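You operate a simulated robot arm through the tools that you are given. There is no shell and no other tool.

You are at the controls of a simulated robot arm. One attempt, no reset.

Task
Back off nuts 3 and 4 with the ratchet until they are loose.
Fine: its knob to OFF for that and back to ON; lay it on its mat; nuts 1 and 2 stay tight. Set down upright: ratchet.

Only the result counts: the job must be done as asked and must still hold three seconds after the hand-in. Knocking over, shifting, dropping, spilling or breaking anything else fails it.

Robot
A 7-joint arm with a two-finger parallel gripper, fixed in place. Base frame: the origin is on the floor under the middle of its stand, x ahead of it, y to its left, z up. Lengths are in mm, angles in degrees, forces in N, time in s.
It reaches about 964 mm from its shoulder. Its first joint turns from -166.0 to 166.0 degrees. Payload 1.57 kg.
Tool frame: the origin (TCP) lies between the finger pads and is the grasp point; the fingertips stand 30 mm ahead of it; z points along the fingers, y is the line along which they close. Largest opening 110 mm; finger width 24, thickness 12; the body of the gripper, 48 by 112 mm, starts 78 mm behind the TCP.
Orientation is that of the tool frame in the base frame, as [roll, pitch, yaw] about the fixed x, y, z axes, in that order (R = Rz(yaw) Ry(pitch) Rx(roll)). With the fingers straight down and closing along the base's y, the tool's x points along the base's -x, its y along +y and its z along -z.

Tools
- The arm moves only by the tool nudge_tool. Its argument "commands" is one flat list of numbers, 7 for each row, row after row: the shift along the tool's x, y, z in units of 20 mm (1.0 is 20 mm), then the turn, a rotation vector about the tool's x, y, z in units of 6 degrees (1.0 is 6 degrees), then the finger opening in mm, from 0 to 110. In form: [x, y, z, rx, ry, rz, fingers, x, y, z, rx, ry, rz, fingers, ...]. A call has 1 to 20 rows; each row shifts and turns the commanded pose from where the row before left it, along the tool's axes as they then stand. A call with a number of a shift or a turn outside -1 to 1 is refused whole. A row lasts 0.2 s, in which the tool goes at most 50 mm and 8.6 degrees; a call with a longer step from one row to the next is refused whole, and so is a gripper value outside its range. A pose out of reach is approached as far as the arm can. The call stops where the force on the tool passes 40 N (or 10 N more than at its start, if that is more) or the arm is blocked; 0.2 s more then pass. The fingers move at their own pace (about 108 mm/s each) and stop on an object; they squeeze with about 40 N. The grip force told is the motor's: it shows also when the fingers shut on nothing. Time passes only in rows, and 0.2 s behind the last, so rows that do not move let the fingers close. It gives the time, the measured TCP pose, the force on the tool (base axes), the opening and the grip force at its end, in the units of the frame above (readings bear some noise), with the torque about the TCP (base axes, N m) and any sound that the robot's microphone picked up.
- Cameras (640 x 400 px; columns grow to the right, rows downward): "scene" is fixed at [399.9, -649.4, 1510.5]; the picture's right is [0.95, -0.30, 0.00], its down [-0.26, -0.83, -0.50] and it looks along [0.15, 0.48, -0.87] (base axes); focal length 214 px, centre (320, 200). "wrist" rides on the gripper at [70, 16, -141] in the tool frame; the picture's right is [-0.23, 0.97, 0.00], its down [-0.86, -0.20, -0.48] and it looks along [-0.47, -0.11, 0.88] (tool axes); focal length 222 px, centre (320, 200).
- grab_frame(camera): a new picture of that camera. No time passes.
- slide_trunk(by): slides the trunk up (or, below 0, down) by that many mm; the arm rides with it, the base frame stays. It gives what a move gives, with no picture.
- pixel_to_xyz(camera, pixels): for up to 12 pixels [column, row] of the newest picture of that camera ("zoom" is the newest enlarged one), the place [x, y, z] in the base frame of the surface seen there, good to about 3 mm. No time passes.
- zoom(camera, box): a new picture of the part [left, top, right, bottom] of that camera's present view, enlarged. No time passes.
- finish_job(): hands the job in; it is judged then, once.

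Unless the task says otherwise, let go and move clear before handing in.

The tools are called after "Request:" as name(argument=value, ...) on one line, values as JSON. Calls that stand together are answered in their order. nudge_tool: Moves the arm, as the interface text tells. Its arguments: {"type":"object","properties":{"commands":{"type":"array","items":{"type":"number"}}},"required":["commands"]} The other tools are called the same way: slide_trunk (by) moves the trunk up or down; grab_frame (camera) takes a picture; pixel_to_xyz (camera, pixels) gives the place of the surface under pixels of a picture; zoom (camera, box) takes an enlarged picture of a part of a camera's view; finish_job () hands the job in.

At the start:

```text
time: 0.0
tool_pos: [479.1, -230.8, 1219.4]
orientation: [163.8, 6.0, 178.4]
force: [94.4, 103.5, -273.4]
torque: [-12.47, -10.97, -8.46]
finger_gap: 109.8
finger_force: 0.1
trunk travel left (down, up): [-400.0, 210.0]
```

scene: 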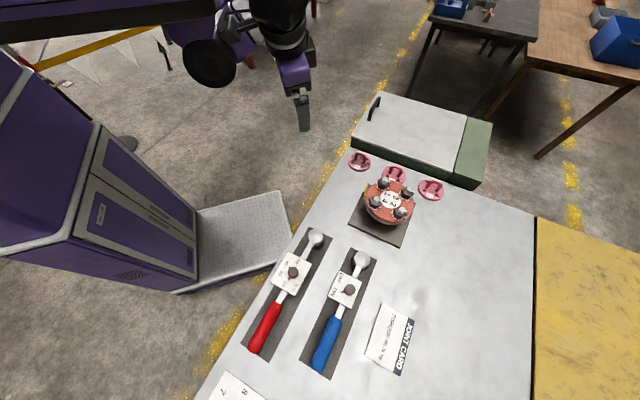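
wrist: 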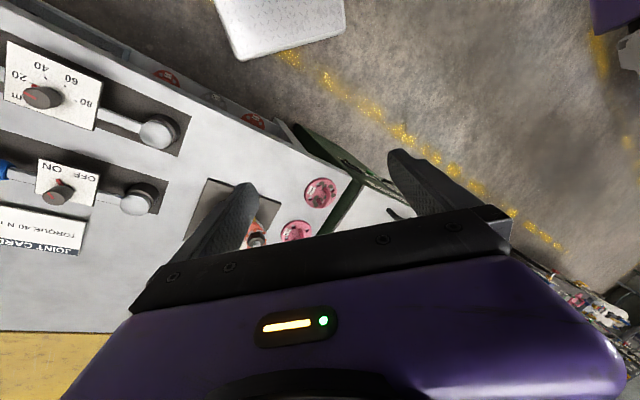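

The scene shows a red-handled tool (around pixel 275,310) and a blue-handled one (around 340,310), with the nut joint near (388,205). I'll zoom in on these before moving anything.

Request:
zoom(camera="scene", box=[330, 140, 460, 250])

Request:
zoom(camera="scene", box=[240, 220, 440, 380])

Request:
zoom(camera="wrist", box=[0, 20, 200, 260])

Request:
grab_frame(camera="scene")

```text
3.64 times, centred on (395, 195) of scene
```

zoom: 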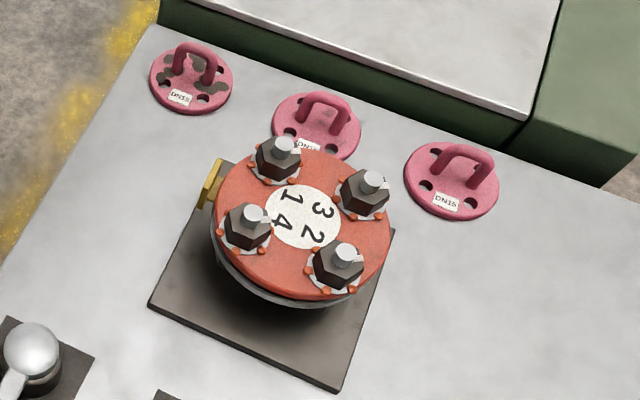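

```text
2.50 times, centred on (340, 300) of scene
```

zoom: 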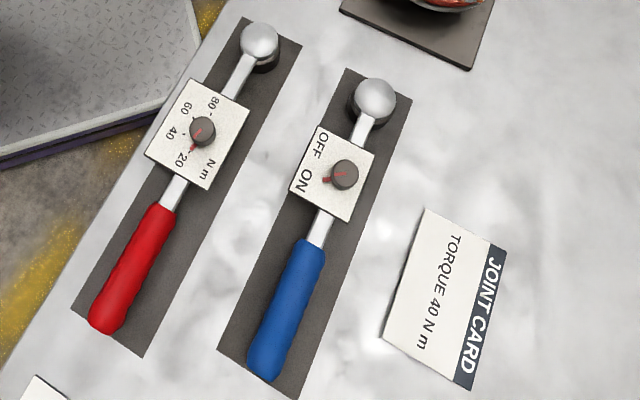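

```text
1.67 times, centred on (100, 140) of wrist
```

zoom: 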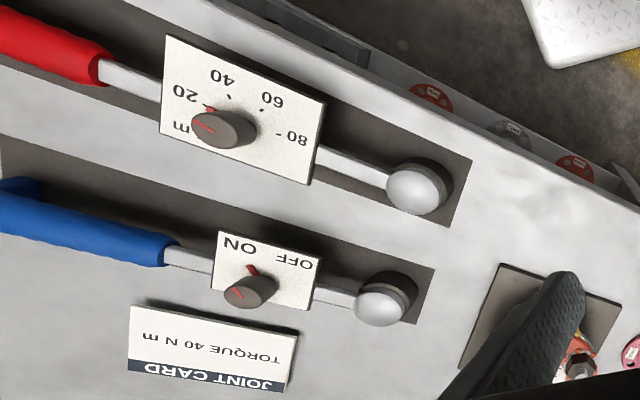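

```text
taken
```

scene: 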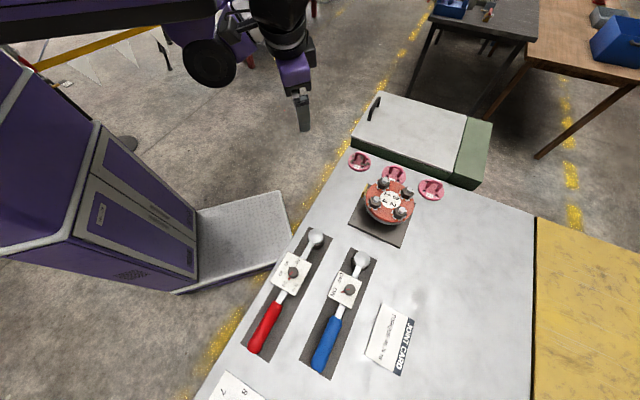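

The blue tool with the ON/OFF knob (pixel 347,290) is the ratchet, and the red one is the torque wrench. Next I'll locate the main points in 3D: the ratchet's head, knob, plate and handle, and the nuts.

Request:
pixel_to_xyz(camera="scene", pixels=[[361, 258], [348, 289], [340, 283], [337, 322], [322, 362], [331, 336], [355, 272], [316, 236], [292, 272], [384, 182], [404, 191], [376, 201]])

Request:
zoom(camera="scene", box=[358, 172, 422, 232])

Request:
zoom(camera="scene", box=[325, 240, 385, 315])

```text
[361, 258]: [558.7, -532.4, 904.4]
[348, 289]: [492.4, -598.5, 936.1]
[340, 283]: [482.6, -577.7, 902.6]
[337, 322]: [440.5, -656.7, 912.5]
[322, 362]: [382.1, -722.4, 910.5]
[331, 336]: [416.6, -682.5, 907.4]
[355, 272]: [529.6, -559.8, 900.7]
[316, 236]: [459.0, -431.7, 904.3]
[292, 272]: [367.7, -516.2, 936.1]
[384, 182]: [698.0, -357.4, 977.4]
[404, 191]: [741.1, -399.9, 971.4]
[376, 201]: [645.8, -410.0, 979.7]
```

```text
6.67 times, centred on (390, 202) of scene
```

zoom: 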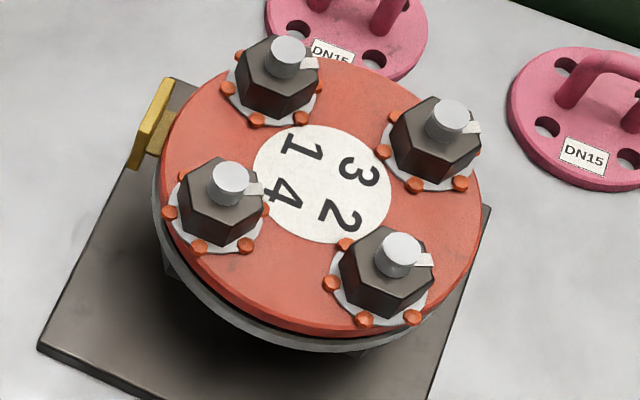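

```text
5.33 times, centred on (355, 278) of scene
```

zoom: 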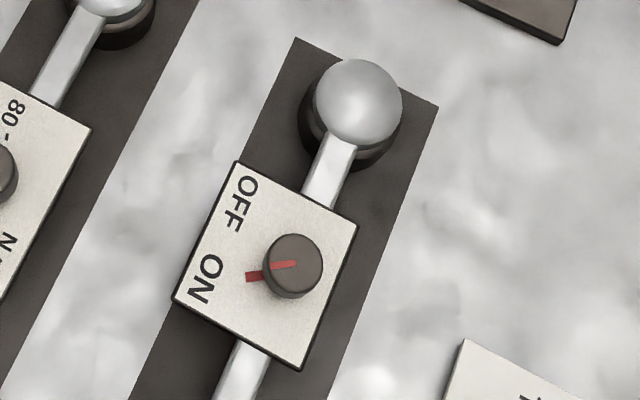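

In the zoom, nut 3 is the upper-right one (440,140) and nut 4 is the left one (220,200). The knob pointer sits at ON. I'll measure more heights (table, mats, ratchet parts, nuts) and send a null move to get a clean baseline reading.

Request:
zoom(camera="scene", box=[325, 240, 385, 315])

Request:
pixel_to_xyz(camera="zoom", pixels=[[355, 90], [360, 60], [345, 155], [318, 195], [293, 255], [285, 292], [237, 165], [355, 228], [177, 297], [302, 368], [297, 40], [437, 107]])

Request:
nudge_tool(commands=[0, 0, 0, 0, 0, 0, 110])

```text
5.33 times, centred on (355, 278) of scene
```

zoom: 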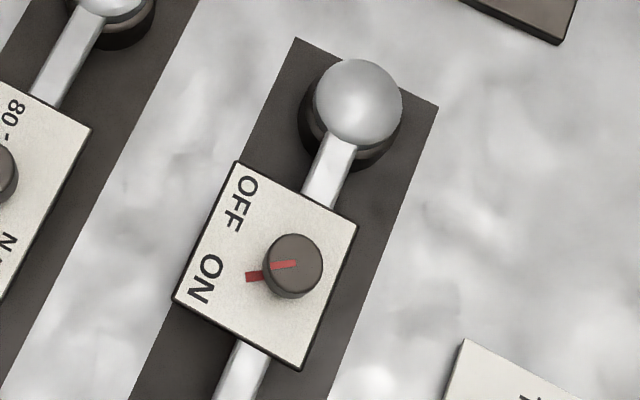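

```text
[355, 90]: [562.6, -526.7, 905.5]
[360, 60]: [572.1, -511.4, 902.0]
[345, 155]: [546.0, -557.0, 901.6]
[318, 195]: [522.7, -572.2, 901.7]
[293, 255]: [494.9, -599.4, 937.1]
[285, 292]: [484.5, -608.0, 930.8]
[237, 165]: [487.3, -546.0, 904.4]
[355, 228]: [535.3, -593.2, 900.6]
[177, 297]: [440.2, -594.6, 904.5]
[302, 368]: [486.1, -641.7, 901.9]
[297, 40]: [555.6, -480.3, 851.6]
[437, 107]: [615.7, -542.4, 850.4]
```

```text
time: 0.4
tool_pos: [479.7, -230.9, 1218.6]
orientation: [163.7, 6.1, 178.5]
force: [17.6, 1.8, -25.7]
torque: [0.1, 0.25, 0.06]
finger_gap: 110.0
finger_force: 0.2
trunk travel left (down, up): [-400.0, 210.0]
```

The mat surface is at about z=850, the ratchet plate at 903, the knob top at 937 and the head dome at 905. Now I'll measure the handle, the mat's lower corners and the flange.

Request:
zoom(camera="scene", box=[290, 300, 360, 385])

Request:
pixel_to_xyz(camera="zoom", pixels=[[388, 115], [350, 180], [300, 300], [340, 200], [390, 200], [250, 300], [345, 330], [270, 365], [80, 292], [355, 375], [200, 150], [450, 180]])

Request:
nudge_tool(commands=[0, 0, 0, 0, 0, 0, 110, 0, 0, 0, 0, 0, 0, 110])

```text
4.71 times, centred on (325, 342) of scene
```

zoom: 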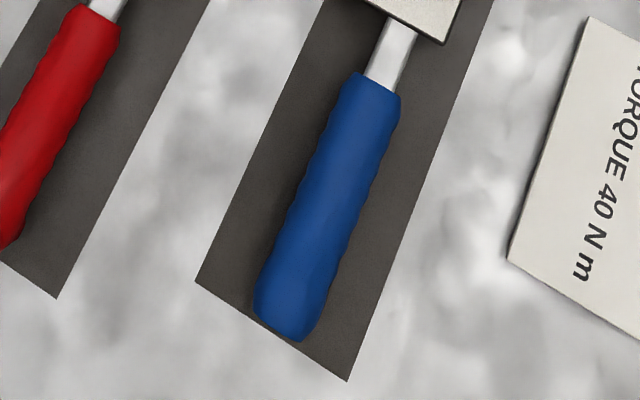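

```text
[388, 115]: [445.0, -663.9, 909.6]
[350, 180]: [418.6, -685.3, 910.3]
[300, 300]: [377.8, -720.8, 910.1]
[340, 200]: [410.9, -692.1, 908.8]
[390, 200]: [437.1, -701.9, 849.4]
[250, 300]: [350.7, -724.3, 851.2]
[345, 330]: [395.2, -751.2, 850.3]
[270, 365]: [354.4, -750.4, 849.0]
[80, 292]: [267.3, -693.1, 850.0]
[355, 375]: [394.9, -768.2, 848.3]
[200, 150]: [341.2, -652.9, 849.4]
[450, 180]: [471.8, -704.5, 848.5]
```

```text
time: 0.9
tool_pos: [480.7, -230.9, 1217.7]
orientation: [163.7, 6.2, 178.5]
force: [5.2, 0.7, -5.0]
torque: [0.0, 0.41, 0.04]
finger_gap: 110.0
finger_force: 0.0
trunk travel left (down, up): [-400.0, 210.0]
stopped in row 2: the force on the tool passed its limit at 42 N (the readings are from after the stop); the commanded pose is now the measured one
```

The force trip at 42 N came from a null move in free air, so it looks like a startup transient. I'll repeat the null move to see if the readings settle.

Request:
nudge_tool(commands=[0, 0, 0, 0, 0, 0, 110])

Request:
nudge_tool(commands=[0, 0, 0, 0, 0, 0, 110])

```text
time: 1.3
tool_pos: [479.1, -231.1, 1217.9]
orientation: [163.8, 6.1, 178.3]
force: [6.9, 0.2, -8.1]
torque: [0.04, 0.19, 0.07]
finger_gap: 109.7
finger_force: 0.0
trunk travel left (down, up): [-400.0, 210.0]
```

```text
time: 1.7
tool_pos: [480.1, -230.2, 1218.4]
orientation: [163.7, 6.1, 178.4]
force: [6.3, 0.8, -12.2]
torque: [0.15, 0.04, 0.06]
finger_gap: 110.1
finger_force: 0.1
trunk travel left (down, up): [-400.0, 210.0]
```

The readings have settled to about 10 N of noise in free air. I'll turn the tool to point straight down, before going over the ratchet.

Request:
nudge_tool(commands=[0, 0, 0, 0.45, 0.17, 0.02, 110, 0, 0, 0, 0.45, 0.17, 0.02, 110, 0, 0, 0, 0.45, 0.17, 0.02, 110, 0, 0, 0, 0.45, 0.17, 0.02, 110, 0, 0, 0, 0.45, 0.17, 0.02, 110, 0, 0, 0, 0.45, 0.17, 0.02, 110])

```text
time: 2.4
tool_pos: [480.3, -229.5, 1218.8]
orientation: [170.1, 3.7, 178.9]
force: [1.0, 1.7, -1.7]
torque: [-0.11, 0.11, -0.09]
finger_gap: 109.8
finger_force: 0.1
trunk travel left (down, up): [-400.0, 210.0]
stopped in row 3: the force on the tool passed its limit at 43 N (the readings are from after the stop); the commanded pose is now the measured one
```

A stop at 43 N in free air suggests inertial load or vibration, since the reading afterwards is about 2 N. I'll carry on with gentler rotation steps and check the view.

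Request:
nudge_tool(commands=[0, 0, 0, 0.2, 0.08, 0.0, 110, 0, 0, 0, 0.25, 0.1, 0.02, 110, 0, 0, 0, 0.25, 0.1, 0.02, 110, 0, 0, 0, 0.25, 0.1, 0.02, 110, 0, 0, 0, 0.25, 0.1, 0.02, 110, 0, 0, 0, 0.25, 0.1, 0.0, 110, 0, 0, 0, 0.2, 0.05, 0.0, 110])

Request:
grab_frame(camera="scene")

```text
time: 4.0
tool_pos: [480.2, -228.9, 1219.2]
orientation: [-180.0, 0.0, 178.7]
force: [-0.1, -0.2, -0.3]
torque: [-0.01, -0.01, -0.01]
finger_gap: 110.0
finger_force: 0.1
trunk travel left (down, up): [-400.0, 210.0]
```

```text
taken
```

scene: 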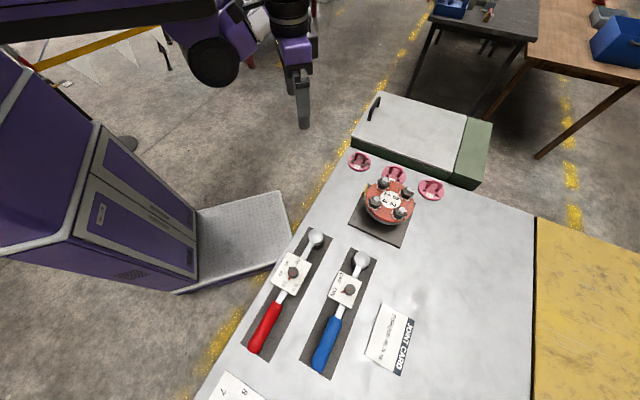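

Force is now about 0 and the tool points straight down. I'll move smoothly toward a point above the ratchet's knob, near (492,-600), using ramped steps.

Request:
nudge_tool(commands=[-0.011, -0.2, 0.06, 0, 0, 0, 110, -0.022, -0.4, 0.12, 0, 0, 0, 110, -0.033, -0.6, 0.18, 0, 0, 0, 110, -0.044, -0.8, 0.24, 0, 0, 0, 110, -0.05, -0.9, 0.27, 0, 0, 0, 110, -0.05, -0.9, 0.27, 0, 0, 0, 110, -0.05, -0.9, 0.27, 0, 0, 0, 110, -0.05, -0.9, 0.27, 0, 0, 0, 110, -0.05, -0.9, 0.27, 0, 0, 0, 110, -0.05, -0.9, 0.27, 0, 0, 0, 110, -0.05, -0.9, 0.27, 0, 0, 0, 110, -0.05, -0.9, 0.27, 0, 0, 0, 110, -0.05, -0.9, 0.27, 0, 0, 0, 110, -0.05, -0.9, 0.27, 0, 0, 0, 110, -0.05, -0.9, 0.27, 0, 0, 0, 110, -0.044, -0.8, 0.24, 0, 0, 0, 110, -0.033, -0.6, 0.18, 0, 0, 0, 110, -0.022, -0.4, 0.12, 0, 0, 0, 110, -0.011, -0.2, 0.06, 0, 0, 0, 110])

Request:
grab_frame(camera="scene")

Request:
grab_frame(camera="wrist")

```text
time: 8.0
tool_pos: [489.3, -507.8, 1134.3]
orientation: [-180.0, 0.0, 178.7]
force: [-0.7, -0.4, -0.6]
torque: [-0.04, -0.01, -0.02]
finger_gap: 109.8
finger_force: 0.1
trunk travel left (down, up): [-400.0, 210.0]
```

```text
taken
```

scene: 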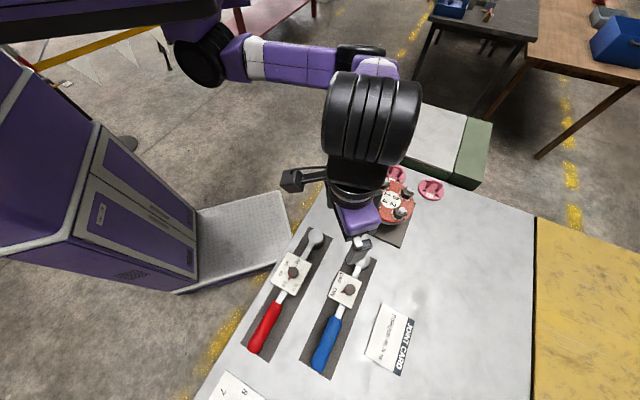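

```text
taken
```

wrist: 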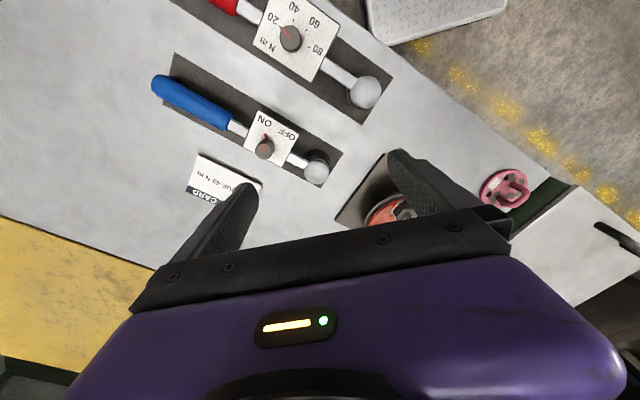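

The arm moves smoothly and the ratchet knob is visible in the wrist view at (264,148). I'll continue to a hover at about (492,-600,1025).

Request:
nudge_tool(commands=[-0.025, -0.17, 0.2, 0, 0, 0, 110, -0.025, -0.42, 0.5, 0, 0, 0, 110, -0.025, -0.585, 0.7, 0, 0, 0, 110, -0.025, -0.67, 0.8, 0, 0, 0, 110, -0.025, -0.67, 0.8, 0, 0, 0, 110, -0.025, -0.67, 0.8, 0, 0, 0, 110, -0.025, -0.585, 0.7, 0, 0, 0, 110, -0.025, -0.42, 0.5, 0, 0, 0, 110, -0.025, -0.25, 0.3, 0, 0, 0, 110, -0.025, -0.17, 0.2, 0, 0, 0, 110, 0, 0, 0, 0, 0, 0, 110])

Request:
grab_frame(camera="wrist")

Request:
zoom(camera="wrist", box=[220, 60, 440, 200])

```text
time: 10.4
tool_pos: [492.8, -600.5, 1024.5]
orientation: [-179.9, -0.1, 178.6]
force: [-0.8, -0.2, -0.4]
torque: [-0.01, -0.02, 0.0]
finger_gap: 109.9
finger_force: 0.2
trunk travel left (down, up): [-400.0, 210.0]
```

```text
taken
```

wrist: 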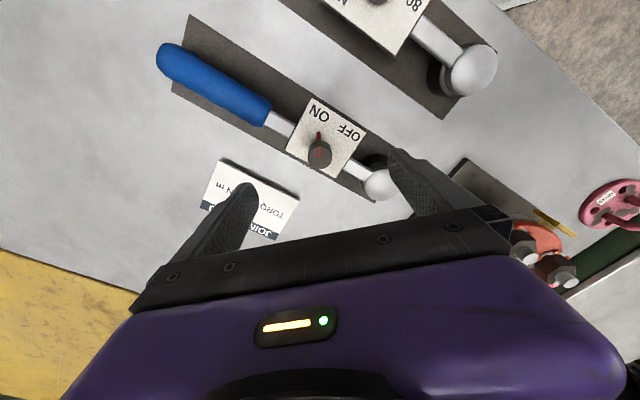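

```text
2.86 times, centred on (330, 130) of wrist
```

zoom: 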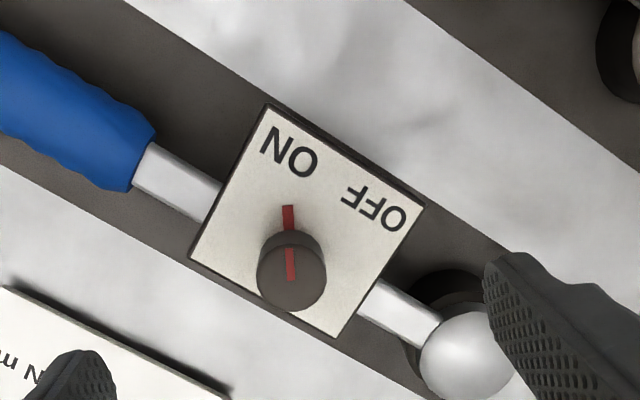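

Good close view: the knob is at zoom pixel (292,275), with its red pointer toward ON. I'll measure the knob, pointer and lettering.

Request:
pixel_to_xyz(camera="zoom", pixels=[[291, 262], [290, 280], [288, 208], [289, 225], [290, 158], [375, 210], [268, 105], [424, 207], [334, 335], [192, 260], [262, 270], [325, 270]])

Request:
pixel_to_xyz(camera="zoom", pixels=[[290, 245], [292, 305], [185, 175], [405, 310], [470, 345], [60, 110], [145, 170], [210, 205], [170, 205], [155, 150]])

```text
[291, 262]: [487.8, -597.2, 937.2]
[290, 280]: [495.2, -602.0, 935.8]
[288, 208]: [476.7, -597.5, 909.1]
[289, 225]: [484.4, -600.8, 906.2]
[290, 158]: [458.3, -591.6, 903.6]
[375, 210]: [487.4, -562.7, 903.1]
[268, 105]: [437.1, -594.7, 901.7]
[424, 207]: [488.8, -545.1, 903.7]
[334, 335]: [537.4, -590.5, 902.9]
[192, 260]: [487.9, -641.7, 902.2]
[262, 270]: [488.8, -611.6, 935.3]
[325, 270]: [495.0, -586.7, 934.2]
```

```text
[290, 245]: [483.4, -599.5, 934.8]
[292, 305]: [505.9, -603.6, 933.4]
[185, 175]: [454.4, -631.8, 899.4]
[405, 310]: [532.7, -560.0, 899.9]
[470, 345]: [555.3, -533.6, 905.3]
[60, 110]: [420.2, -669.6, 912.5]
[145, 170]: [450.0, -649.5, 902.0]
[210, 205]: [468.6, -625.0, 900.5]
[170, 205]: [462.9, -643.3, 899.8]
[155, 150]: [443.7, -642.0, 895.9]
```

The knob centre is at about (493,-600), its top is at z=937 and its radius is about 12 mm. The pointer reads about 170°, with ON at about 166° and OFF at about 99°, so OFF needs roughly a 68° clockwise turn. I'll descend with the fingers at 60 mm and keep the tips above the plate.

Request:
nudge_tool(commands=[0, 0, 0.3, 0, 0, 0, 60, 0, 0, 0.6, 0, 0, 0, 60, 0, 0, 0.7, 0, 0, 0, 60, 0, 0, 0.7, 0, 0, 0, 60, 0, 0, 0.7, 0, 0, 0, 60, 0, 0, 0.6, 0, 0, 0, 60, 0, 0, 0.4, 0, 0, 0, 60, 0, 0, 0.2, 0, 0, 0, 60, 0, 0, 0, 0, 0, 0, 60])

Request:
zoom(camera="wrist", box=[200, 60, 480, 240])

Request:
zoom(camera="scene", box=[290, 220, 400, 340])

```text
time: 12.4
tool_pos: [492.5, -600.9, 939.2]
orientation: [179.9, 0.0, 178.7]
force: [0.3, 0.5, 0.9]
torque: [-0.01, 0.02, 0.01]
finger_gap: 60.1
finger_force: 0.1
trunk travel left (down, up): [-400.0, 210.0]
```

```text
2.22 times, centred on (340, 150) of wrist
```

zoom: 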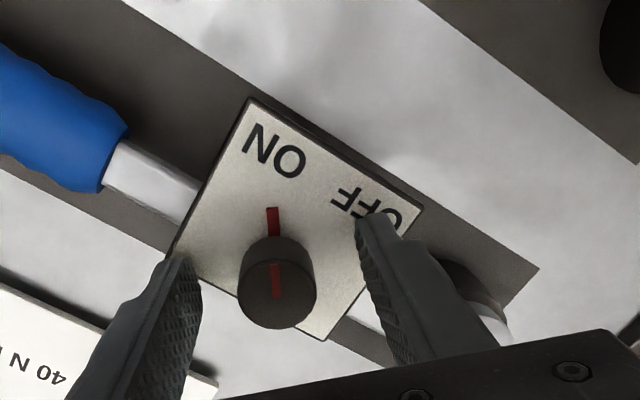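

```text
3.33 times, centred on (345, 280) of scene
```

zoom: 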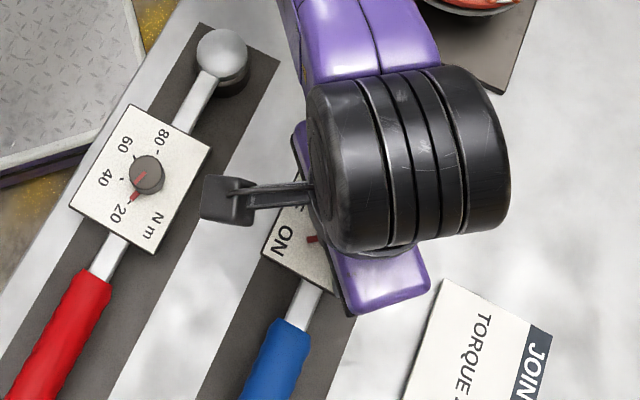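

The fingers straddle the knob cleanly at z=939, with the tips about 6 mm above the plate. I'll close on it.

Request:
nudge_tool(commands=[0, 0, 0, 0, 0, 0, 30, 0, 0, 0, 0, 0, 0, 18, 0, 0, 0, 0, 0, 0, 18, 0, 0, 0, 0, 0, 0, 18])

Request:
zoom(camera="wrist", box=[200, 60, 480, 240])

```text
time: 13.4
tool_pos: [492.0, -600.3, 941.0]
orientation: [179.9, 0.0, 178.6]
force: [-0.6, -0.5, -0.2]
torque: [0.17, 0.01, 0.01]
finger_gap: 25.7
finger_force: 36.6
trunk travel left (down, up): [-400.0, 210.0]
```

```text
2.22 times, centred on (340, 150) of wrist
```

zoom: 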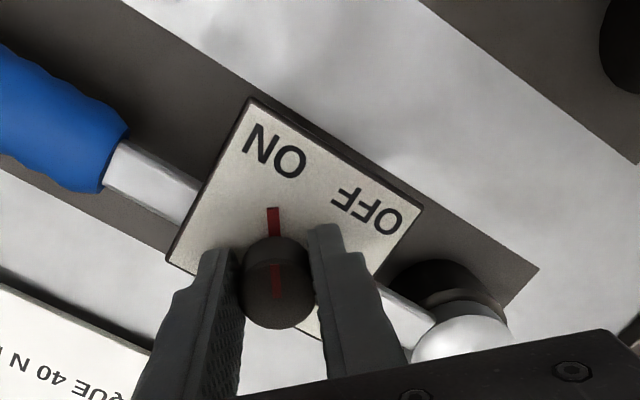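

The knob is held at 25.7 mm with 37 N, and the ratchet hasn't shifted. I'll start the clockwise turn (+tool z) with a small trial and watch the torque.

Request:
nudge_tool(commands=[0, 0, 0, 0, 0, 0.3, 18, 0, 0, 0, 0, 0, 0.5, 18, 0, 0, 0, 0, 0, 0.6, 18, 0, 0, 0, 0, 0, 0.6, 18, 0, 0, 0, 0, 0, 0.5, 18])

Request:
zoom(camera="wrist", box=[200, 60, 480, 240])

```text
time: 14.6
tool_pos: [491.9, -600.3, 939.5]
orientation: [179.9, 0.0, 163.6]
force: [2.0, 2.2, 0.2]
torque: [0.07, -0.14, 0.05]
finger_gap: 25.9
finger_force: 36.6
trunk travel left (down, up): [-400.0, 210.0]
```

```text
2.22 times, centred on (340, 150) of wrist
```

zoom: 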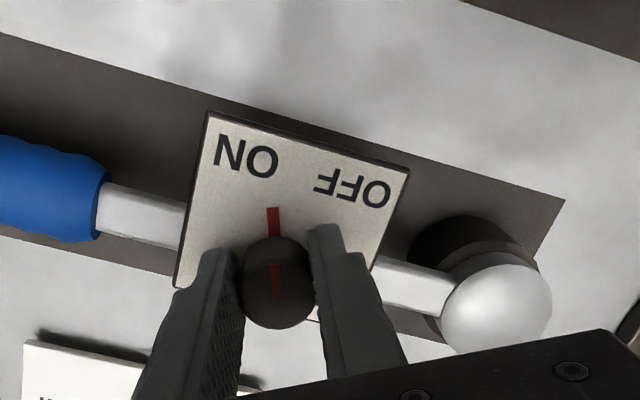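

The knob turns with the gripper while the ratchet stays put on its mat. I'll continue about 48° further toward OFF.

Request:
nudge_tool(commands=[0, 0, 0, 0, 0, 0.4, 18, 0, 0, 0, 0, 0, 0.7, 18, 0, 0, 0, 0, 0, 0.8, 18, 0, 0, 0, 0, 0, 0.8, 18, 0, 0, 0, 0, 0, 0.8, 18, 0, 0, 0, 0, 0, 0.8, 18, 0, 0, 0, 0, 0, 0.8, 18, 0, 0, 0, 0, 0, 0.8, 18, 0, 0, 0, 0, 0, 0.8, 18, 0, 0, 0, 0, 0, 0.7, 18, 0, 0, 0, 0, 0, 0.4, 18, 0, 0, 0, 0, 0, 0.2, 18])

Request:
zoom(camera="wrist", box=[200, 60, 480, 240])

```text
time: 17.2
tool_pos: [494.5, -601.6, 939.7]
orientation: [180.0, 0.0, 115.7]
force: [7.8, 4.1, 6.1]
torque: [0.12, -0.15, 0.01]
finger_gap: 26.0
finger_force: 36.9
trunk travel left (down, up): [-400.0, 210.0]
```

```text
2.22 times, centred on (340, 150) of wrist
```

zoom: 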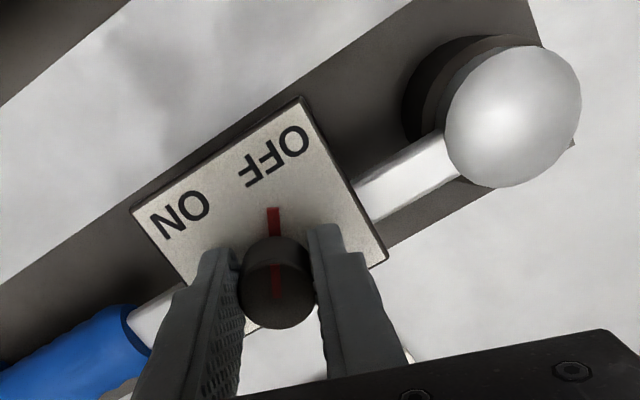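

The pointer is now close to the OFF centre after 63° of turn, with no stop felt. By symmetry the OFF mark should be near 68°, so I'll add about 4° gently and then measure.

Request:
nudge_tool(commands=[0, 0, 0, 0, 0, 0.2, 18, 0, 0, 0, 0, 0, 0.25, 18, 0, 0, 0, 0, 0, 0.2, 18, 0, 0, 0, 0, 0, 0, 18])

Request:
zoom(camera="wrist", box=[200, 60, 480, 240])

Request:
pixel_to_xyz(camera="zoom", pixels=[[273, 209], [273, 230], [265, 265], [277, 258], [277, 290], [290, 275]])

```text
time: 18.2
tool_pos: [492.1, -600.4, 940.3]
orientation: [-179.9, 0.0, 111.8]
force: [9.5, 1.6, 7.3]
torque: [-0.05, -0.26, -0.03]
finger_gap: 25.8
finger_force: 37.3
trunk travel left (down, up): [-400.0, 210.0]
```

```text
2.22 times, centred on (340, 150) of wrist
```

zoom: 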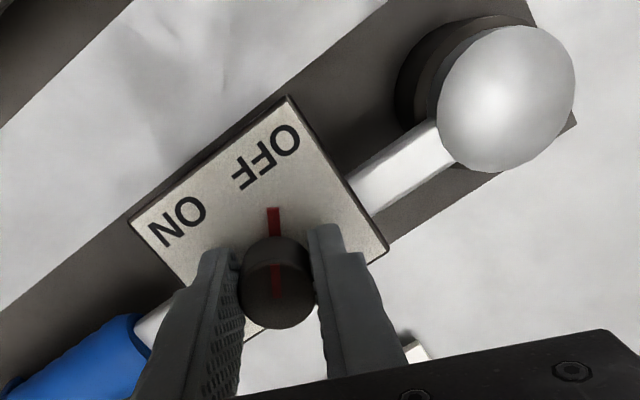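

```text
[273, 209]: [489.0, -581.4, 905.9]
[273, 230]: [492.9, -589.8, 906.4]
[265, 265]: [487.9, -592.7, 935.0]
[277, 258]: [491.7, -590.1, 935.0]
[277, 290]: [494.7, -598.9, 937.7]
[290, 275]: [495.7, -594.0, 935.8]
```

The pointer tip measures at about 99° from the knob centre, which matches OFF (98.5°). I'll open the fingers, rise and check that it stayed.

Request:
nudge_tool(commands=[0, 0, 0, 0, 0, 0, 30, 0, 0, 0, 0, 0, 0, 60, 0, 0, 0, 0, 0, 0, 60, 0, 0, -0.3, 0, 0, 0, 60, 0, 0, -0.6, 0, 0, 0, 60, 0, 0, -0.7, 0, 0, 0, 60, 0, 0, -0.7, 0, 0, 0, 60, 0, 0, -0.4, 0, 0, 0, 60, 0, 0, -0.3, 0, 0, 0, 60])

Request:
zoom(camera="wrist", box=[200, 40, 480, 220])

```text
time: 20.2
tool_pos: [492.7, -601.0, 999.6]
orientation: [-180.0, 0.0, 111.8]
force: [0.4, 0.2, 0.4]
torque: [-0.04, 0.01, -0.02]
finger_gap: 59.9
finger_force: 0.0
trunk travel left (down, up): [-400.0, 210.0]
```

```text
2.22 times, centred on (340, 130) of wrist
```

zoom: 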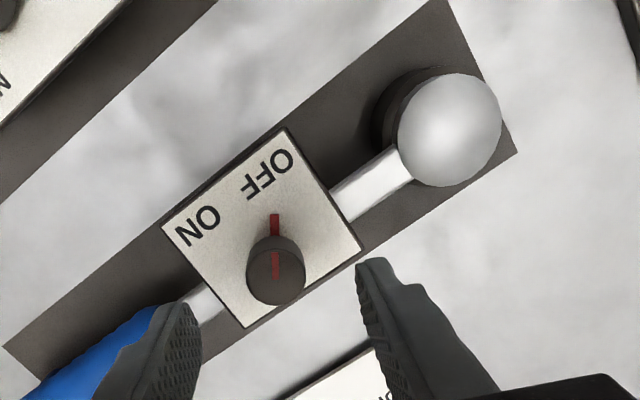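

The knob stays at OFF. Now I'll measure the head, shaft and mat to get the tool axis and the head centre.

Request:
pixel_to_xyz(camera="zoom", pixels=[[450, 130], [402, 135], [498, 130], [447, 78], [450, 182], [345, 205], [400, 170], [365, 175], [380, 195], [455, 10], [510, 150], [10, 350]])

Request:
pixel_to_xyz(camera="zoom", pixels=[[285, 130], [360, 248], [248, 325], [165, 230], [210, 305], [195, 300], [110, 345], [130, 330], [215, 315], [390, 110], [405, 85], [430, 70]])

Request:
grab_frame(camera="wrist")

```text
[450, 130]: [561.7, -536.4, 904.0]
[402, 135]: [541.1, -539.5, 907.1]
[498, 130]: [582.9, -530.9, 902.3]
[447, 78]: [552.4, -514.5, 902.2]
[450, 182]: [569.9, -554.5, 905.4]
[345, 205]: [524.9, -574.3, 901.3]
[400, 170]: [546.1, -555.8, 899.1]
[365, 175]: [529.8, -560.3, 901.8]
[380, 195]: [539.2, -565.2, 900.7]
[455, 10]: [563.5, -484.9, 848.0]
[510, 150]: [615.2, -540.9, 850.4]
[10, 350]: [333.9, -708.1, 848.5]
```

```text
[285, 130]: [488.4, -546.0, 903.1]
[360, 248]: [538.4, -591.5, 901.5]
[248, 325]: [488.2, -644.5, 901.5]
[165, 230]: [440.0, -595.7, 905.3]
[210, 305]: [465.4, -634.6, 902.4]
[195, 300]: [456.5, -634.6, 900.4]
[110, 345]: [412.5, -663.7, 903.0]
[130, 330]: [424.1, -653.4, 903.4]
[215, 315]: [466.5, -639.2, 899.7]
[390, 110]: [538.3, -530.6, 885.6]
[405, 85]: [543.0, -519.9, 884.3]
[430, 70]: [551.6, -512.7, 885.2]
```

```text
taken
```

wrist: 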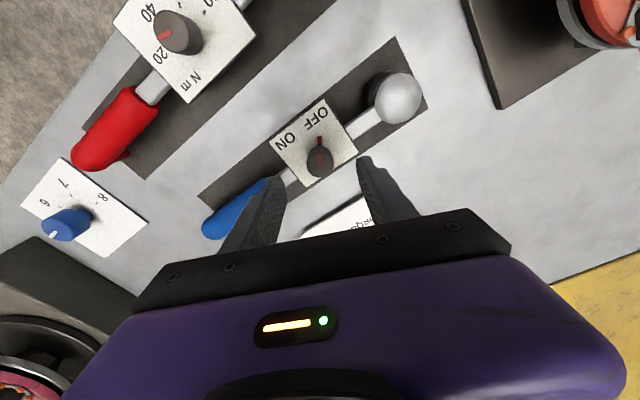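

The head centre is at about (561.5,-534.5) and the tool axis lies at about 45.3°, with the handle direction at 225.3°. Next I'll rise, turn back, and look at the flange and nuts with the wrist camera.

Request:
nudge_tool(commands=[0, 0, -0.1, 0, 0, -0.4, 60, 0, 0, -0.2, 0, 0, -0.8, 60, 0, 0, -0.25, 0, 0, -0.9, 60, 0, 0, -0.25, 0, 0, -0.9, 60, 0, 0, -0.25, 0, 0, -0.9, 60, 0, 0, -0.25, 0, 0, -0.9, 60, 0, 0, -0.25, 0, 0, -0.9, 60, 0, 0, -0.25, 0, 0, -0.9, 60, 0, 0, -0.25, 0, 0, -0.9, 60, 0, 0, -0.25, 0, 0, -0.9, 60, 0, 0, -0.1, 0, 0, -0.9, 60, 0, 0, -0.1, 0, 0, -0.9, 60, 0, 0, 0, 0, 0, -0.6, 60, 0, 0, 0, 0, 0, -0.35, 60])

Request:
nudge_tool(commands=[-0.215, 0.3, 0, 0, 0, 0, 60, -0.43, 0.6, 0, 0, 0, 0, 60, -0.57, 0.8, 0, 0, 0, 0, 60, -0.644, 0.9, 0, 0, 0, 0, 60, -0.644, 0.9, 0, 0, 0, 0, 60, -0.644, 0.9, 0, 0, 0, 0, 60, -0.644, 0.9, 0, 0, 0, 0, 60, -0.644, 0.9, 0, 0, 0, 0, 60, -0.644, 0.9, 0, 0, 0, 0, 60, -0.644, 0.9, 0, 0, 0, 0, 60, -0.644, 0.9, 0, 0, 0, 0, 60, -0.4, 0.56, 0, 0, 0, 0, 60, -0.215, 0.3, 0, 0, 0, 0, 60, -0.14, 0.2, 0, 0, 0, 0, 60])

Request:
grab_frame(camera="wrist")

Request:
zoom(camera="wrist", box=[200, 60, 480, 240])

```text
time: 23.2
tool_pos: [492.9, -601.4, 1050.4]
orientation: [179.9, 0.0, 178.8]
force: [0.7, 0.6, -0.4]
torque: [-0.01, 0.0, 0.0]
finger_gap: 59.9
finger_force: 0.0
trunk travel left (down, up): [-400.0, 210.0]
```

```text
time: 26.2
tool_pos: [638.7, -405.3, 1050.3]
orientation: [-180.0, 0.0, 178.7]
force: [-0.6, 0.5, 0.2]
torque: [0.02, 0.01, 0.0]
finger_gap: 59.7
finger_force: 0.0
trunk travel left (down, up): [-400.0, 210.0]
```

```text
taken
```

wrist: 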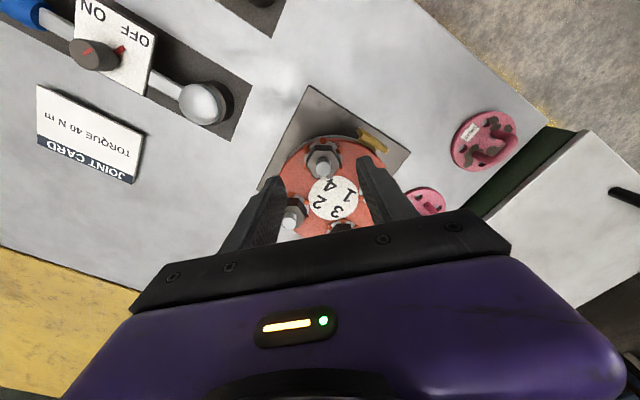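

```text
2.22 times, centred on (340, 150) of wrist
```

zoom: 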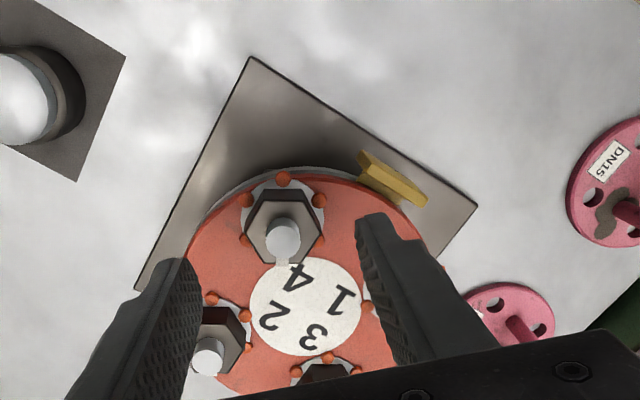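

From here the fingers hide part of the flange, because the top of the wrist image points toward the base. I'll move 75 mm farther out and up for a clear view of all four nuts.

Request:
nudge_tool(commands=[-0.2, 0, -0.2, 0, 0, 0, 60, -0.5, 0, -0.4, 0, 0, 0, 60, -0.7, 0, -0.5, 0, 0, 0, 60, -0.8, 0, -0.6, 0, 0, 0, 60, -0.8, 0, -0.5, 0, 0, 0, 60, -0.5, 0, -0.4, 0, 0, 0, 60, -0.3, 0, -0.2, 0, 0, 0, 60, 0, 0, 0, 0, 0, 0, 60])

Request:
zoom(camera="wrist", box=[240, 50, 440, 190])

```text
time: 28.0
tool_pos: [715.0, -408.2, 1106.3]
orientation: [-180.0, 0.0, 178.7]
force: [0.1, -0.6, 0.1]
torque: [-0.03, 0.02, -0.01]
finger_gap: 60.2
finger_force: 0.1
trunk travel left (down, up): [-400.0, 210.0]
```

```text
2.86 times, centred on (340, 120) of wrist
```

zoom: 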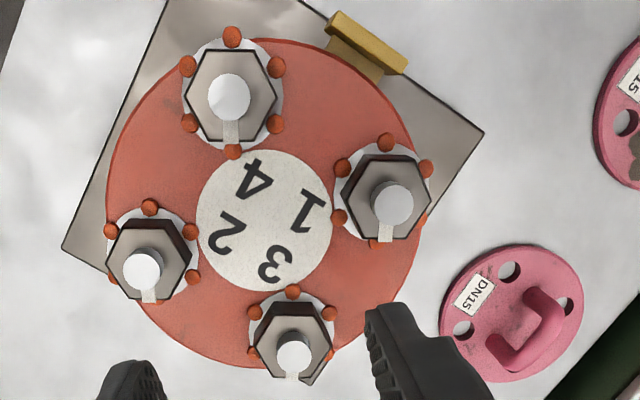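

All four nuts, with witness marks, are clear in this view: nut 4 at (230,97) and nut 3 at (293,350). I'll measure them.

Request:
pixel_to_xyz(camera="zoom", pixels=[[230, 97], [214, 97], [246, 97], [230, 80], [295, 350], [281, 350], [309, 350], [295, 338], [392, 203], [142, 270], [360, 140], [270, 240]])

Request:
pixel_to_xyz(camera="zoom", pixels=[[200, 85], [260, 85], [248, 130], [232, 60], [210, 130], [232, 125], [270, 325], [310, 325], [290, 378], [265, 345], [370, 40], [520, 330]])

Request:
zoom(camera="wrist", box=[290, 55, 350, 115])

Request:
zoom(camera="wrist", box=[310, 140, 375, 195])

```text
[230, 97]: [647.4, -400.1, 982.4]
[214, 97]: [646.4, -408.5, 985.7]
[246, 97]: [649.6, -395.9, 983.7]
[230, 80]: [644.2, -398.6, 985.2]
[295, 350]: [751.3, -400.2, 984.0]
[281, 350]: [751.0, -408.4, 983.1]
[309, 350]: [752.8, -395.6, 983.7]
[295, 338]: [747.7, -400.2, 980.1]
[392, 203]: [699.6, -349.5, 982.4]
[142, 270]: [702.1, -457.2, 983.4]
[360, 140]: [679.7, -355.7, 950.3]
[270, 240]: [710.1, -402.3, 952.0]
```

```text
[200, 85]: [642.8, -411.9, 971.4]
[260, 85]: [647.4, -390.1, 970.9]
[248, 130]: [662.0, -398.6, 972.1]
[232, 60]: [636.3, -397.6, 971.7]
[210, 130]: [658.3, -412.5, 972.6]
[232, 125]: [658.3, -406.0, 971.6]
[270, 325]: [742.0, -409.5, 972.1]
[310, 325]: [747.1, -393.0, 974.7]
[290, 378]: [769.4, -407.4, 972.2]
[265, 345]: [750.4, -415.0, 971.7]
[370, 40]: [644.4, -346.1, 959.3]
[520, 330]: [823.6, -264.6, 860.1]
```

```text
6.67 times, centred on (320, 85) of wrist
```

zoom: 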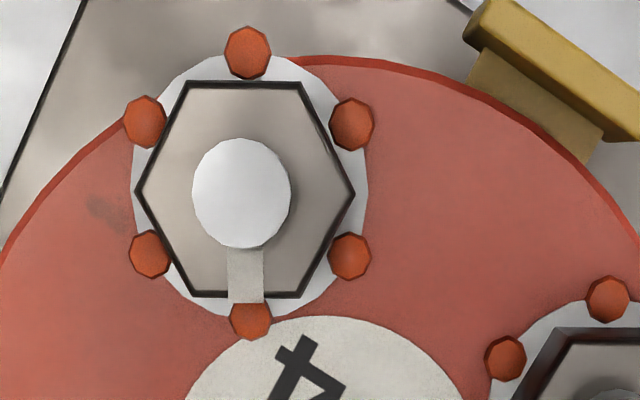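

```text
7.27 times, centred on (342, 168) of wrist
```

zoom: 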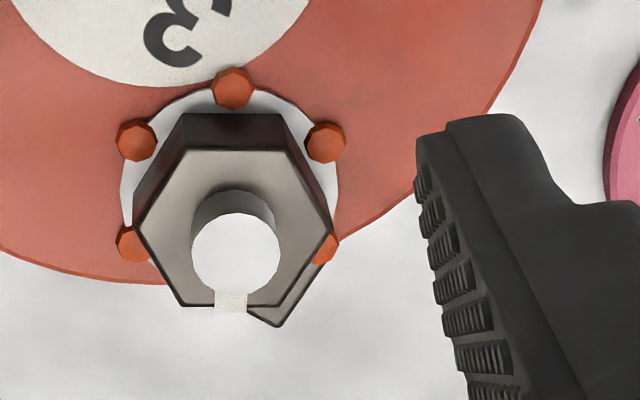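

The nuts sit on an axis-aligned circle centred at about (700,-402.5), with the flange surface at z≈951, nut tops at 971.5 and stud tops at 984. I'll refine nut 3 and nut 4 from their hex corners.

Request:
pixel_to_xyz(camera="zoom", pixels=[[188, 156], [280, 158], [326, 230], [265, 298], [190, 298], [142, 225], [236, 220], [236, 285], [200, 252], [272, 252], [235, 252]])

Request:
zoom(camera="wrist", box=[290, 55, 350, 115])

Request:
pixel_to_xyz(camera="zoom", pixels=[[192, 90], [297, 92], [348, 193], [298, 290], [196, 288], [143, 190], [242, 145], [242, 240], [198, 193], [285, 193], [242, 193]])

```text
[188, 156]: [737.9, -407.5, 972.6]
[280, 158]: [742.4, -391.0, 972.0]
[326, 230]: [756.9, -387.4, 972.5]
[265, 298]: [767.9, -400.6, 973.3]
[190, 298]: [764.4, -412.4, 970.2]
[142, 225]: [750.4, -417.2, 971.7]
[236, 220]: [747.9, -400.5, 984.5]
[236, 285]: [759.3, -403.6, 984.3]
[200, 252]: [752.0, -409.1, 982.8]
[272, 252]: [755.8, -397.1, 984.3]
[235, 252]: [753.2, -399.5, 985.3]
```

```text
6.67 times, centred on (320, 85) of wrist
```

zoom: 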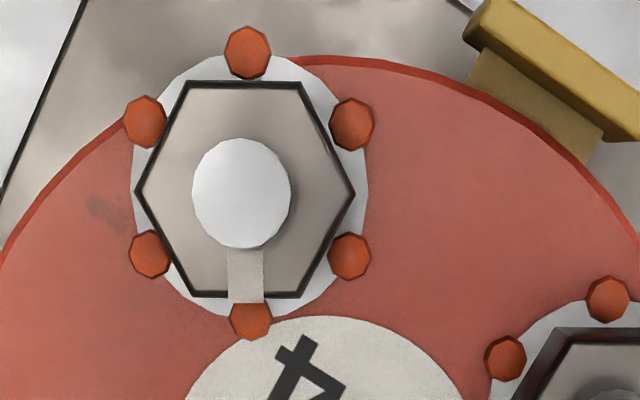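

```text
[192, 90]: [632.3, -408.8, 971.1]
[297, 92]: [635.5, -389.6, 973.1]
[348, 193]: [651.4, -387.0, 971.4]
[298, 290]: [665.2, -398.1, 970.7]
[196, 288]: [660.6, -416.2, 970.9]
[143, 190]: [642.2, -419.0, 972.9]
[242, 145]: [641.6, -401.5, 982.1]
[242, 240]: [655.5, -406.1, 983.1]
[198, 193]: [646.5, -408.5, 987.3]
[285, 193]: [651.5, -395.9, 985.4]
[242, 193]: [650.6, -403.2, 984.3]
```

Nut 3 is at (753.4,-402.8) and nut 4 at (648.2,-402.9). Now I'll return to the ratchet to pick it up on the bare shaft between plate and handle, near (459,-637).

Request:
nudge_tool(commands=[0.2, -0.184, 0.115, 0, 0, 0, 60, 0.4, -0.369, 0.115, 0, 0, 0, 60, 0.6, -0.553, 0.115, 0, 0, 0, 60, 0.75, -0.691, 0.115, 0, 0, 0, 60, 0.8, -0.737, 0.115, 0, 0, 0, 60, 0.8, -0.737, 0.115, 0, 0, 0, 60, 0.8, -0.737, 0.115, 0, 0, 0, 60, 0.8, -0.737, 0.115, 0, 0, 0, 60, 0.8, -0.737, 0.115, 0, 0, 0, 60, 0.8, -0.737, 0.115, 0, 0, 0, 60, 0.8, -0.737, 0.115, 0, 0, 0, 60, 0.8, -0.737, 0.115, 0, 0, 0, 60, 0.8, -0.737, 0.115, 0, 0, 0, 60, 0.8, -0.737, 0.115, 0, 0, 0, 60, 0.8, -0.737, 0.115, 0, 0, 0, 60, 0.7, -0.645, 0.115, 0, 0, 0, 60, 0.55, -0.507, 0.115, 0, 0, 0, 60, 0.4, -0.369, 0.115, 0, 0, 0, 60, 0.24, -0.221, 0.115, 0, 0, 0, 60, 0.1, -0.092, 0.115, 0, 0, 0, 60])

Request:
nudge_tool(commands=[0, 0, 0, 0, 0, -0.3, 60, 0, 0, 0, 0, 0, -0.6, 60, 0, 0, 0, 0, 0, -0.8, 60, 0, 0, 0, 0, 0, -0.8, 60, 0, 0, 0, 0, 0, -0.8, 60, 0, 0, 0, 0, 0, -0.8, 60, 0, 0, 0, 0, 0, -0.8, 60, 0, 0, 0, 0, 0, -0.8, 60, 0, 0, 0, 0, 0, -0.8, 60, 0, 0, 0, 0, 0, -0.7, 60, 0, 0, 0, 0, 0, -0.4, 60, 0, 0, 0, 0, 0, -0.17, 60, 0, 0, 0, 0, 0, 0, 60])

Request:
grab_frame(camera="wrist")

Request:
grab_frame(camera="scene")

```text
time: 32.2
tool_pos: [455.5, -634.9, 1060.4]
orientation: [179.9, -0.1, 178.7]
force: [0.0, -0.6, 0.3]
torque: [0.03, 0.01, -0.02]
finger_gap: 60.0
finger_force: 0.0
trunk travel left (down, up): [-400.0, 210.0]
```

```text
time: 35.0
tool_pos: [455.0, -634.8, 1060.5]
orientation: [180.0, 0.1, -134.5]
force: [0.8, 0.0, 1.0]
torque: [0.01, 0.02, -0.01]
finger_gap: 59.8
finger_force: 0.0
trunk travel left (down, up): [-400.0, 210.0]
```

```text
taken
```

wrist: 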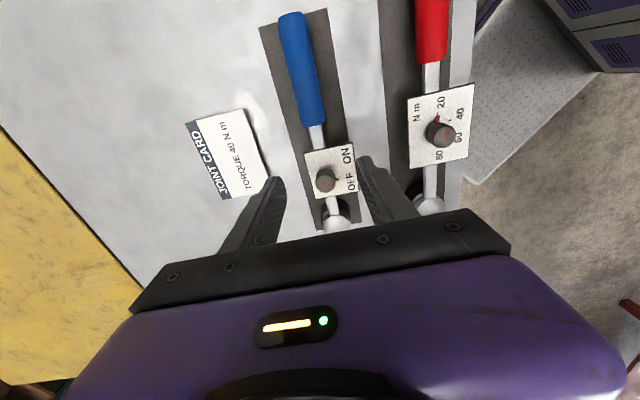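

```text
taken
```

scene: 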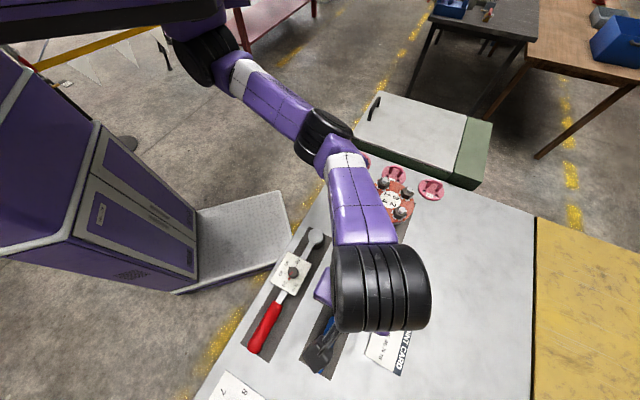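

At yaw 225.5° the tool is aligned with the ratchet. I'll zoom on the shaft between plate and handle for an exact grasp point.

Request:
zoom(camera="wrist", box=[260, 90, 380, 230])

Request:
grab_frame(camera="wrist")

Request:
pixel_to_xyz(camera="wrist", pixels=[[313, 122], [316, 128], [318, 136], [319, 144], [320, 148], [294, 20], [302, 60], [308, 100], [312, 118], [295, 14]])

```text
2.86 times, centred on (320, 160) of wrist
```

zoom: 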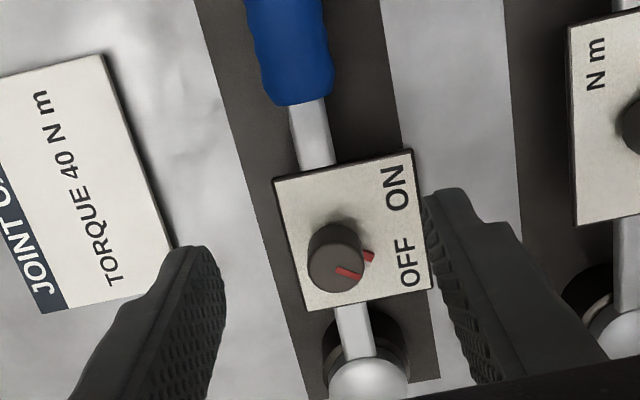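

```text
taken
```

wrist: 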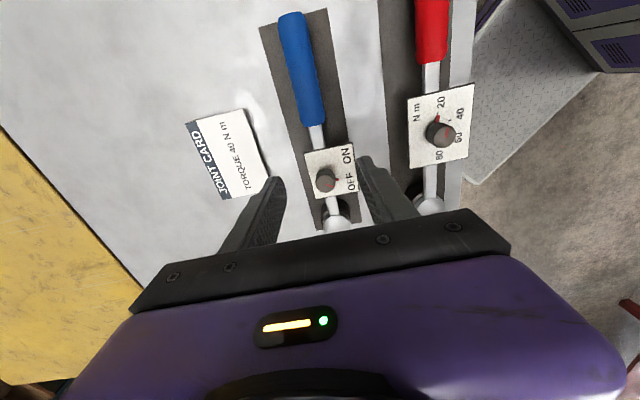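

```text
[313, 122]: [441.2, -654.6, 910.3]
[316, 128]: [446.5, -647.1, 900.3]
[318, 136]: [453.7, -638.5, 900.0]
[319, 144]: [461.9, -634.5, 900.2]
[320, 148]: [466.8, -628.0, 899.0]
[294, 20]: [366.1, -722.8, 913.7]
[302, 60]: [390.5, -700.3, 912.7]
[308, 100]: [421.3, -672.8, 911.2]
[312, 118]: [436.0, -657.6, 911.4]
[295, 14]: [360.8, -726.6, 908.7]
```

The bare shaft runs from about (446,-647) to (467,-628) with its top at z=900, so the grasp centre is (457.7,-636.7). I'll descend to z≈945 first and verify.

Request:
nudge_tool(commands=[-0.027, -0.163, 0.3, 0, 0, 0.05, 60, 0, 0, 0.6, 0, 0, 0, 60, 0, 0, 0.8, 0, 0, 0, 60, 0, 0, 0.9, 0, 0, 0, 60, 0, 0, 0.9, 0, 0, 0, 60, 0, 0, 0.8, 0, 0, 0, 60, 0, 0, 0.7, 0, 0, 0, 60, 0, 0, 0.5, 0, 0, 0, 60, 0, 0, 0.25, 0, 0, 0, 60, 0, 0, 0, 0, 0, 0, 60])

Request:
zoom(camera="wrist", box=[220, 40, 440, 240])

```text
time: 37.2
tool_pos: [458.8, -636.8, 944.4]
orientation: [180.0, 0.0, -135.0]
force: [0.7, -0.2, -0.6]
torque: [0.0, 0.04, 0.0]
finger_gap: 60.2
finger_force: 0.1
trunk travel left (down, up): [-400.0, 210.0]
```

```text
2.00 times, centred on (330, 140) of wrist
```

zoom: 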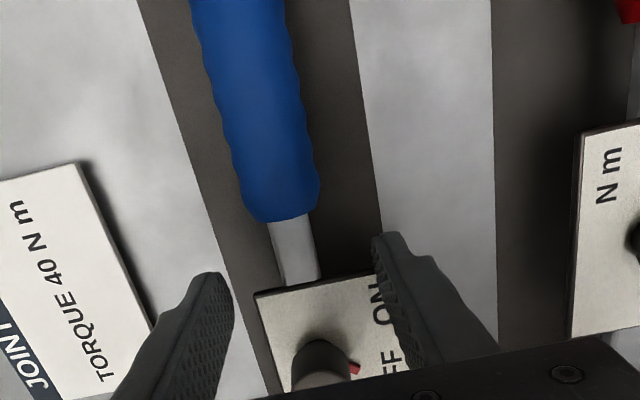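

Projecting the finger edges onto the image, the bare shaft spans tool x from -9 to +21 mm, so I need to shift about 6 mm toward the handle and 1.4 mm sideways. Then I'll descend to z≈893.

Request:
nudge_tool(commands=[0.15, -0.035, 0, 0, 0, 0, 60, 0.15, -0.035, 0, 0, 0, 0, 60, 0, 0, 0.2, 0, 0, 0, 60, 0, 0, 0.4, 0, 0, 0, 60, 0, 0, 0.5, 0, 0, 0, 60, 0, 0, 0.5, 0, 0, 0, 60, 0, 0, 0.4, 0, 0, 0, 60, 0, 0, 0.35, 0, 0, 0, 60, 0, 0, 0.2, 0, 0, 0, 60, 0, 0, 0, 0, 0, 0, 60])

Request:
zoom(camera="wrist", box=[220, 40, 440, 240])

```text
time: 39.4
tool_pos: [455.2, -642.0, 895.1]
orientation: [179.9, 0.0, -135.0]
force: [0.9, 0.8, -0.5]
torque: [0.03, 0.01, -0.04]
finger_gap: 60.1
finger_force: 0.0
trunk travel left (down, up): [-400.0, 210.0]
```

```text
2.00 times, centred on (330, 140) of wrist
```

zoom: 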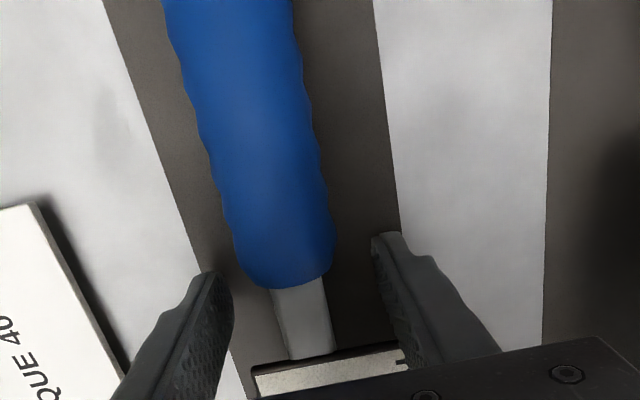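

The fingers now sit within the bare shaft section (handle edge at +14 mm, plate edge at -15 mm) and centred within 0.5 mm. I'll close on the shaft.

Request:
nudge_tool(commands=[0, 0, 0, 0, 0, 0, 30, 0, 0, 0, 0, 0, 0, 8, 0, 0, 0, 0, 0, 0, 5, 0, 0, 0, 0, 0, 0, 5, 0, 0, 0, 0, 0, 0, 5])

Request:
zoom(camera="wrist", box=[220, 40, 440, 240])

```text
time: 40.6
tool_pos: [453.6, -642.7, 894.0]
orientation: [-180.0, 0.0, -135.1]
force: [-0.6, -1.2, 0.3]
torque: [0.27, -0.44, -0.44]
finger_gap: 17.9
finger_force: 33.0
trunk travel left (down, up): [-400.0, 210.0]
```

```text
2.00 times, centred on (330, 140) of wrist
```

zoom: 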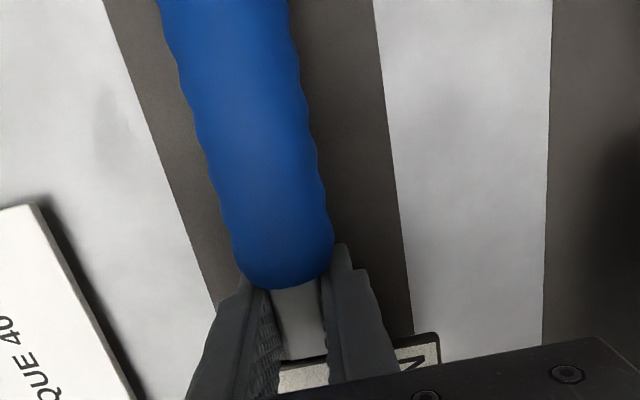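

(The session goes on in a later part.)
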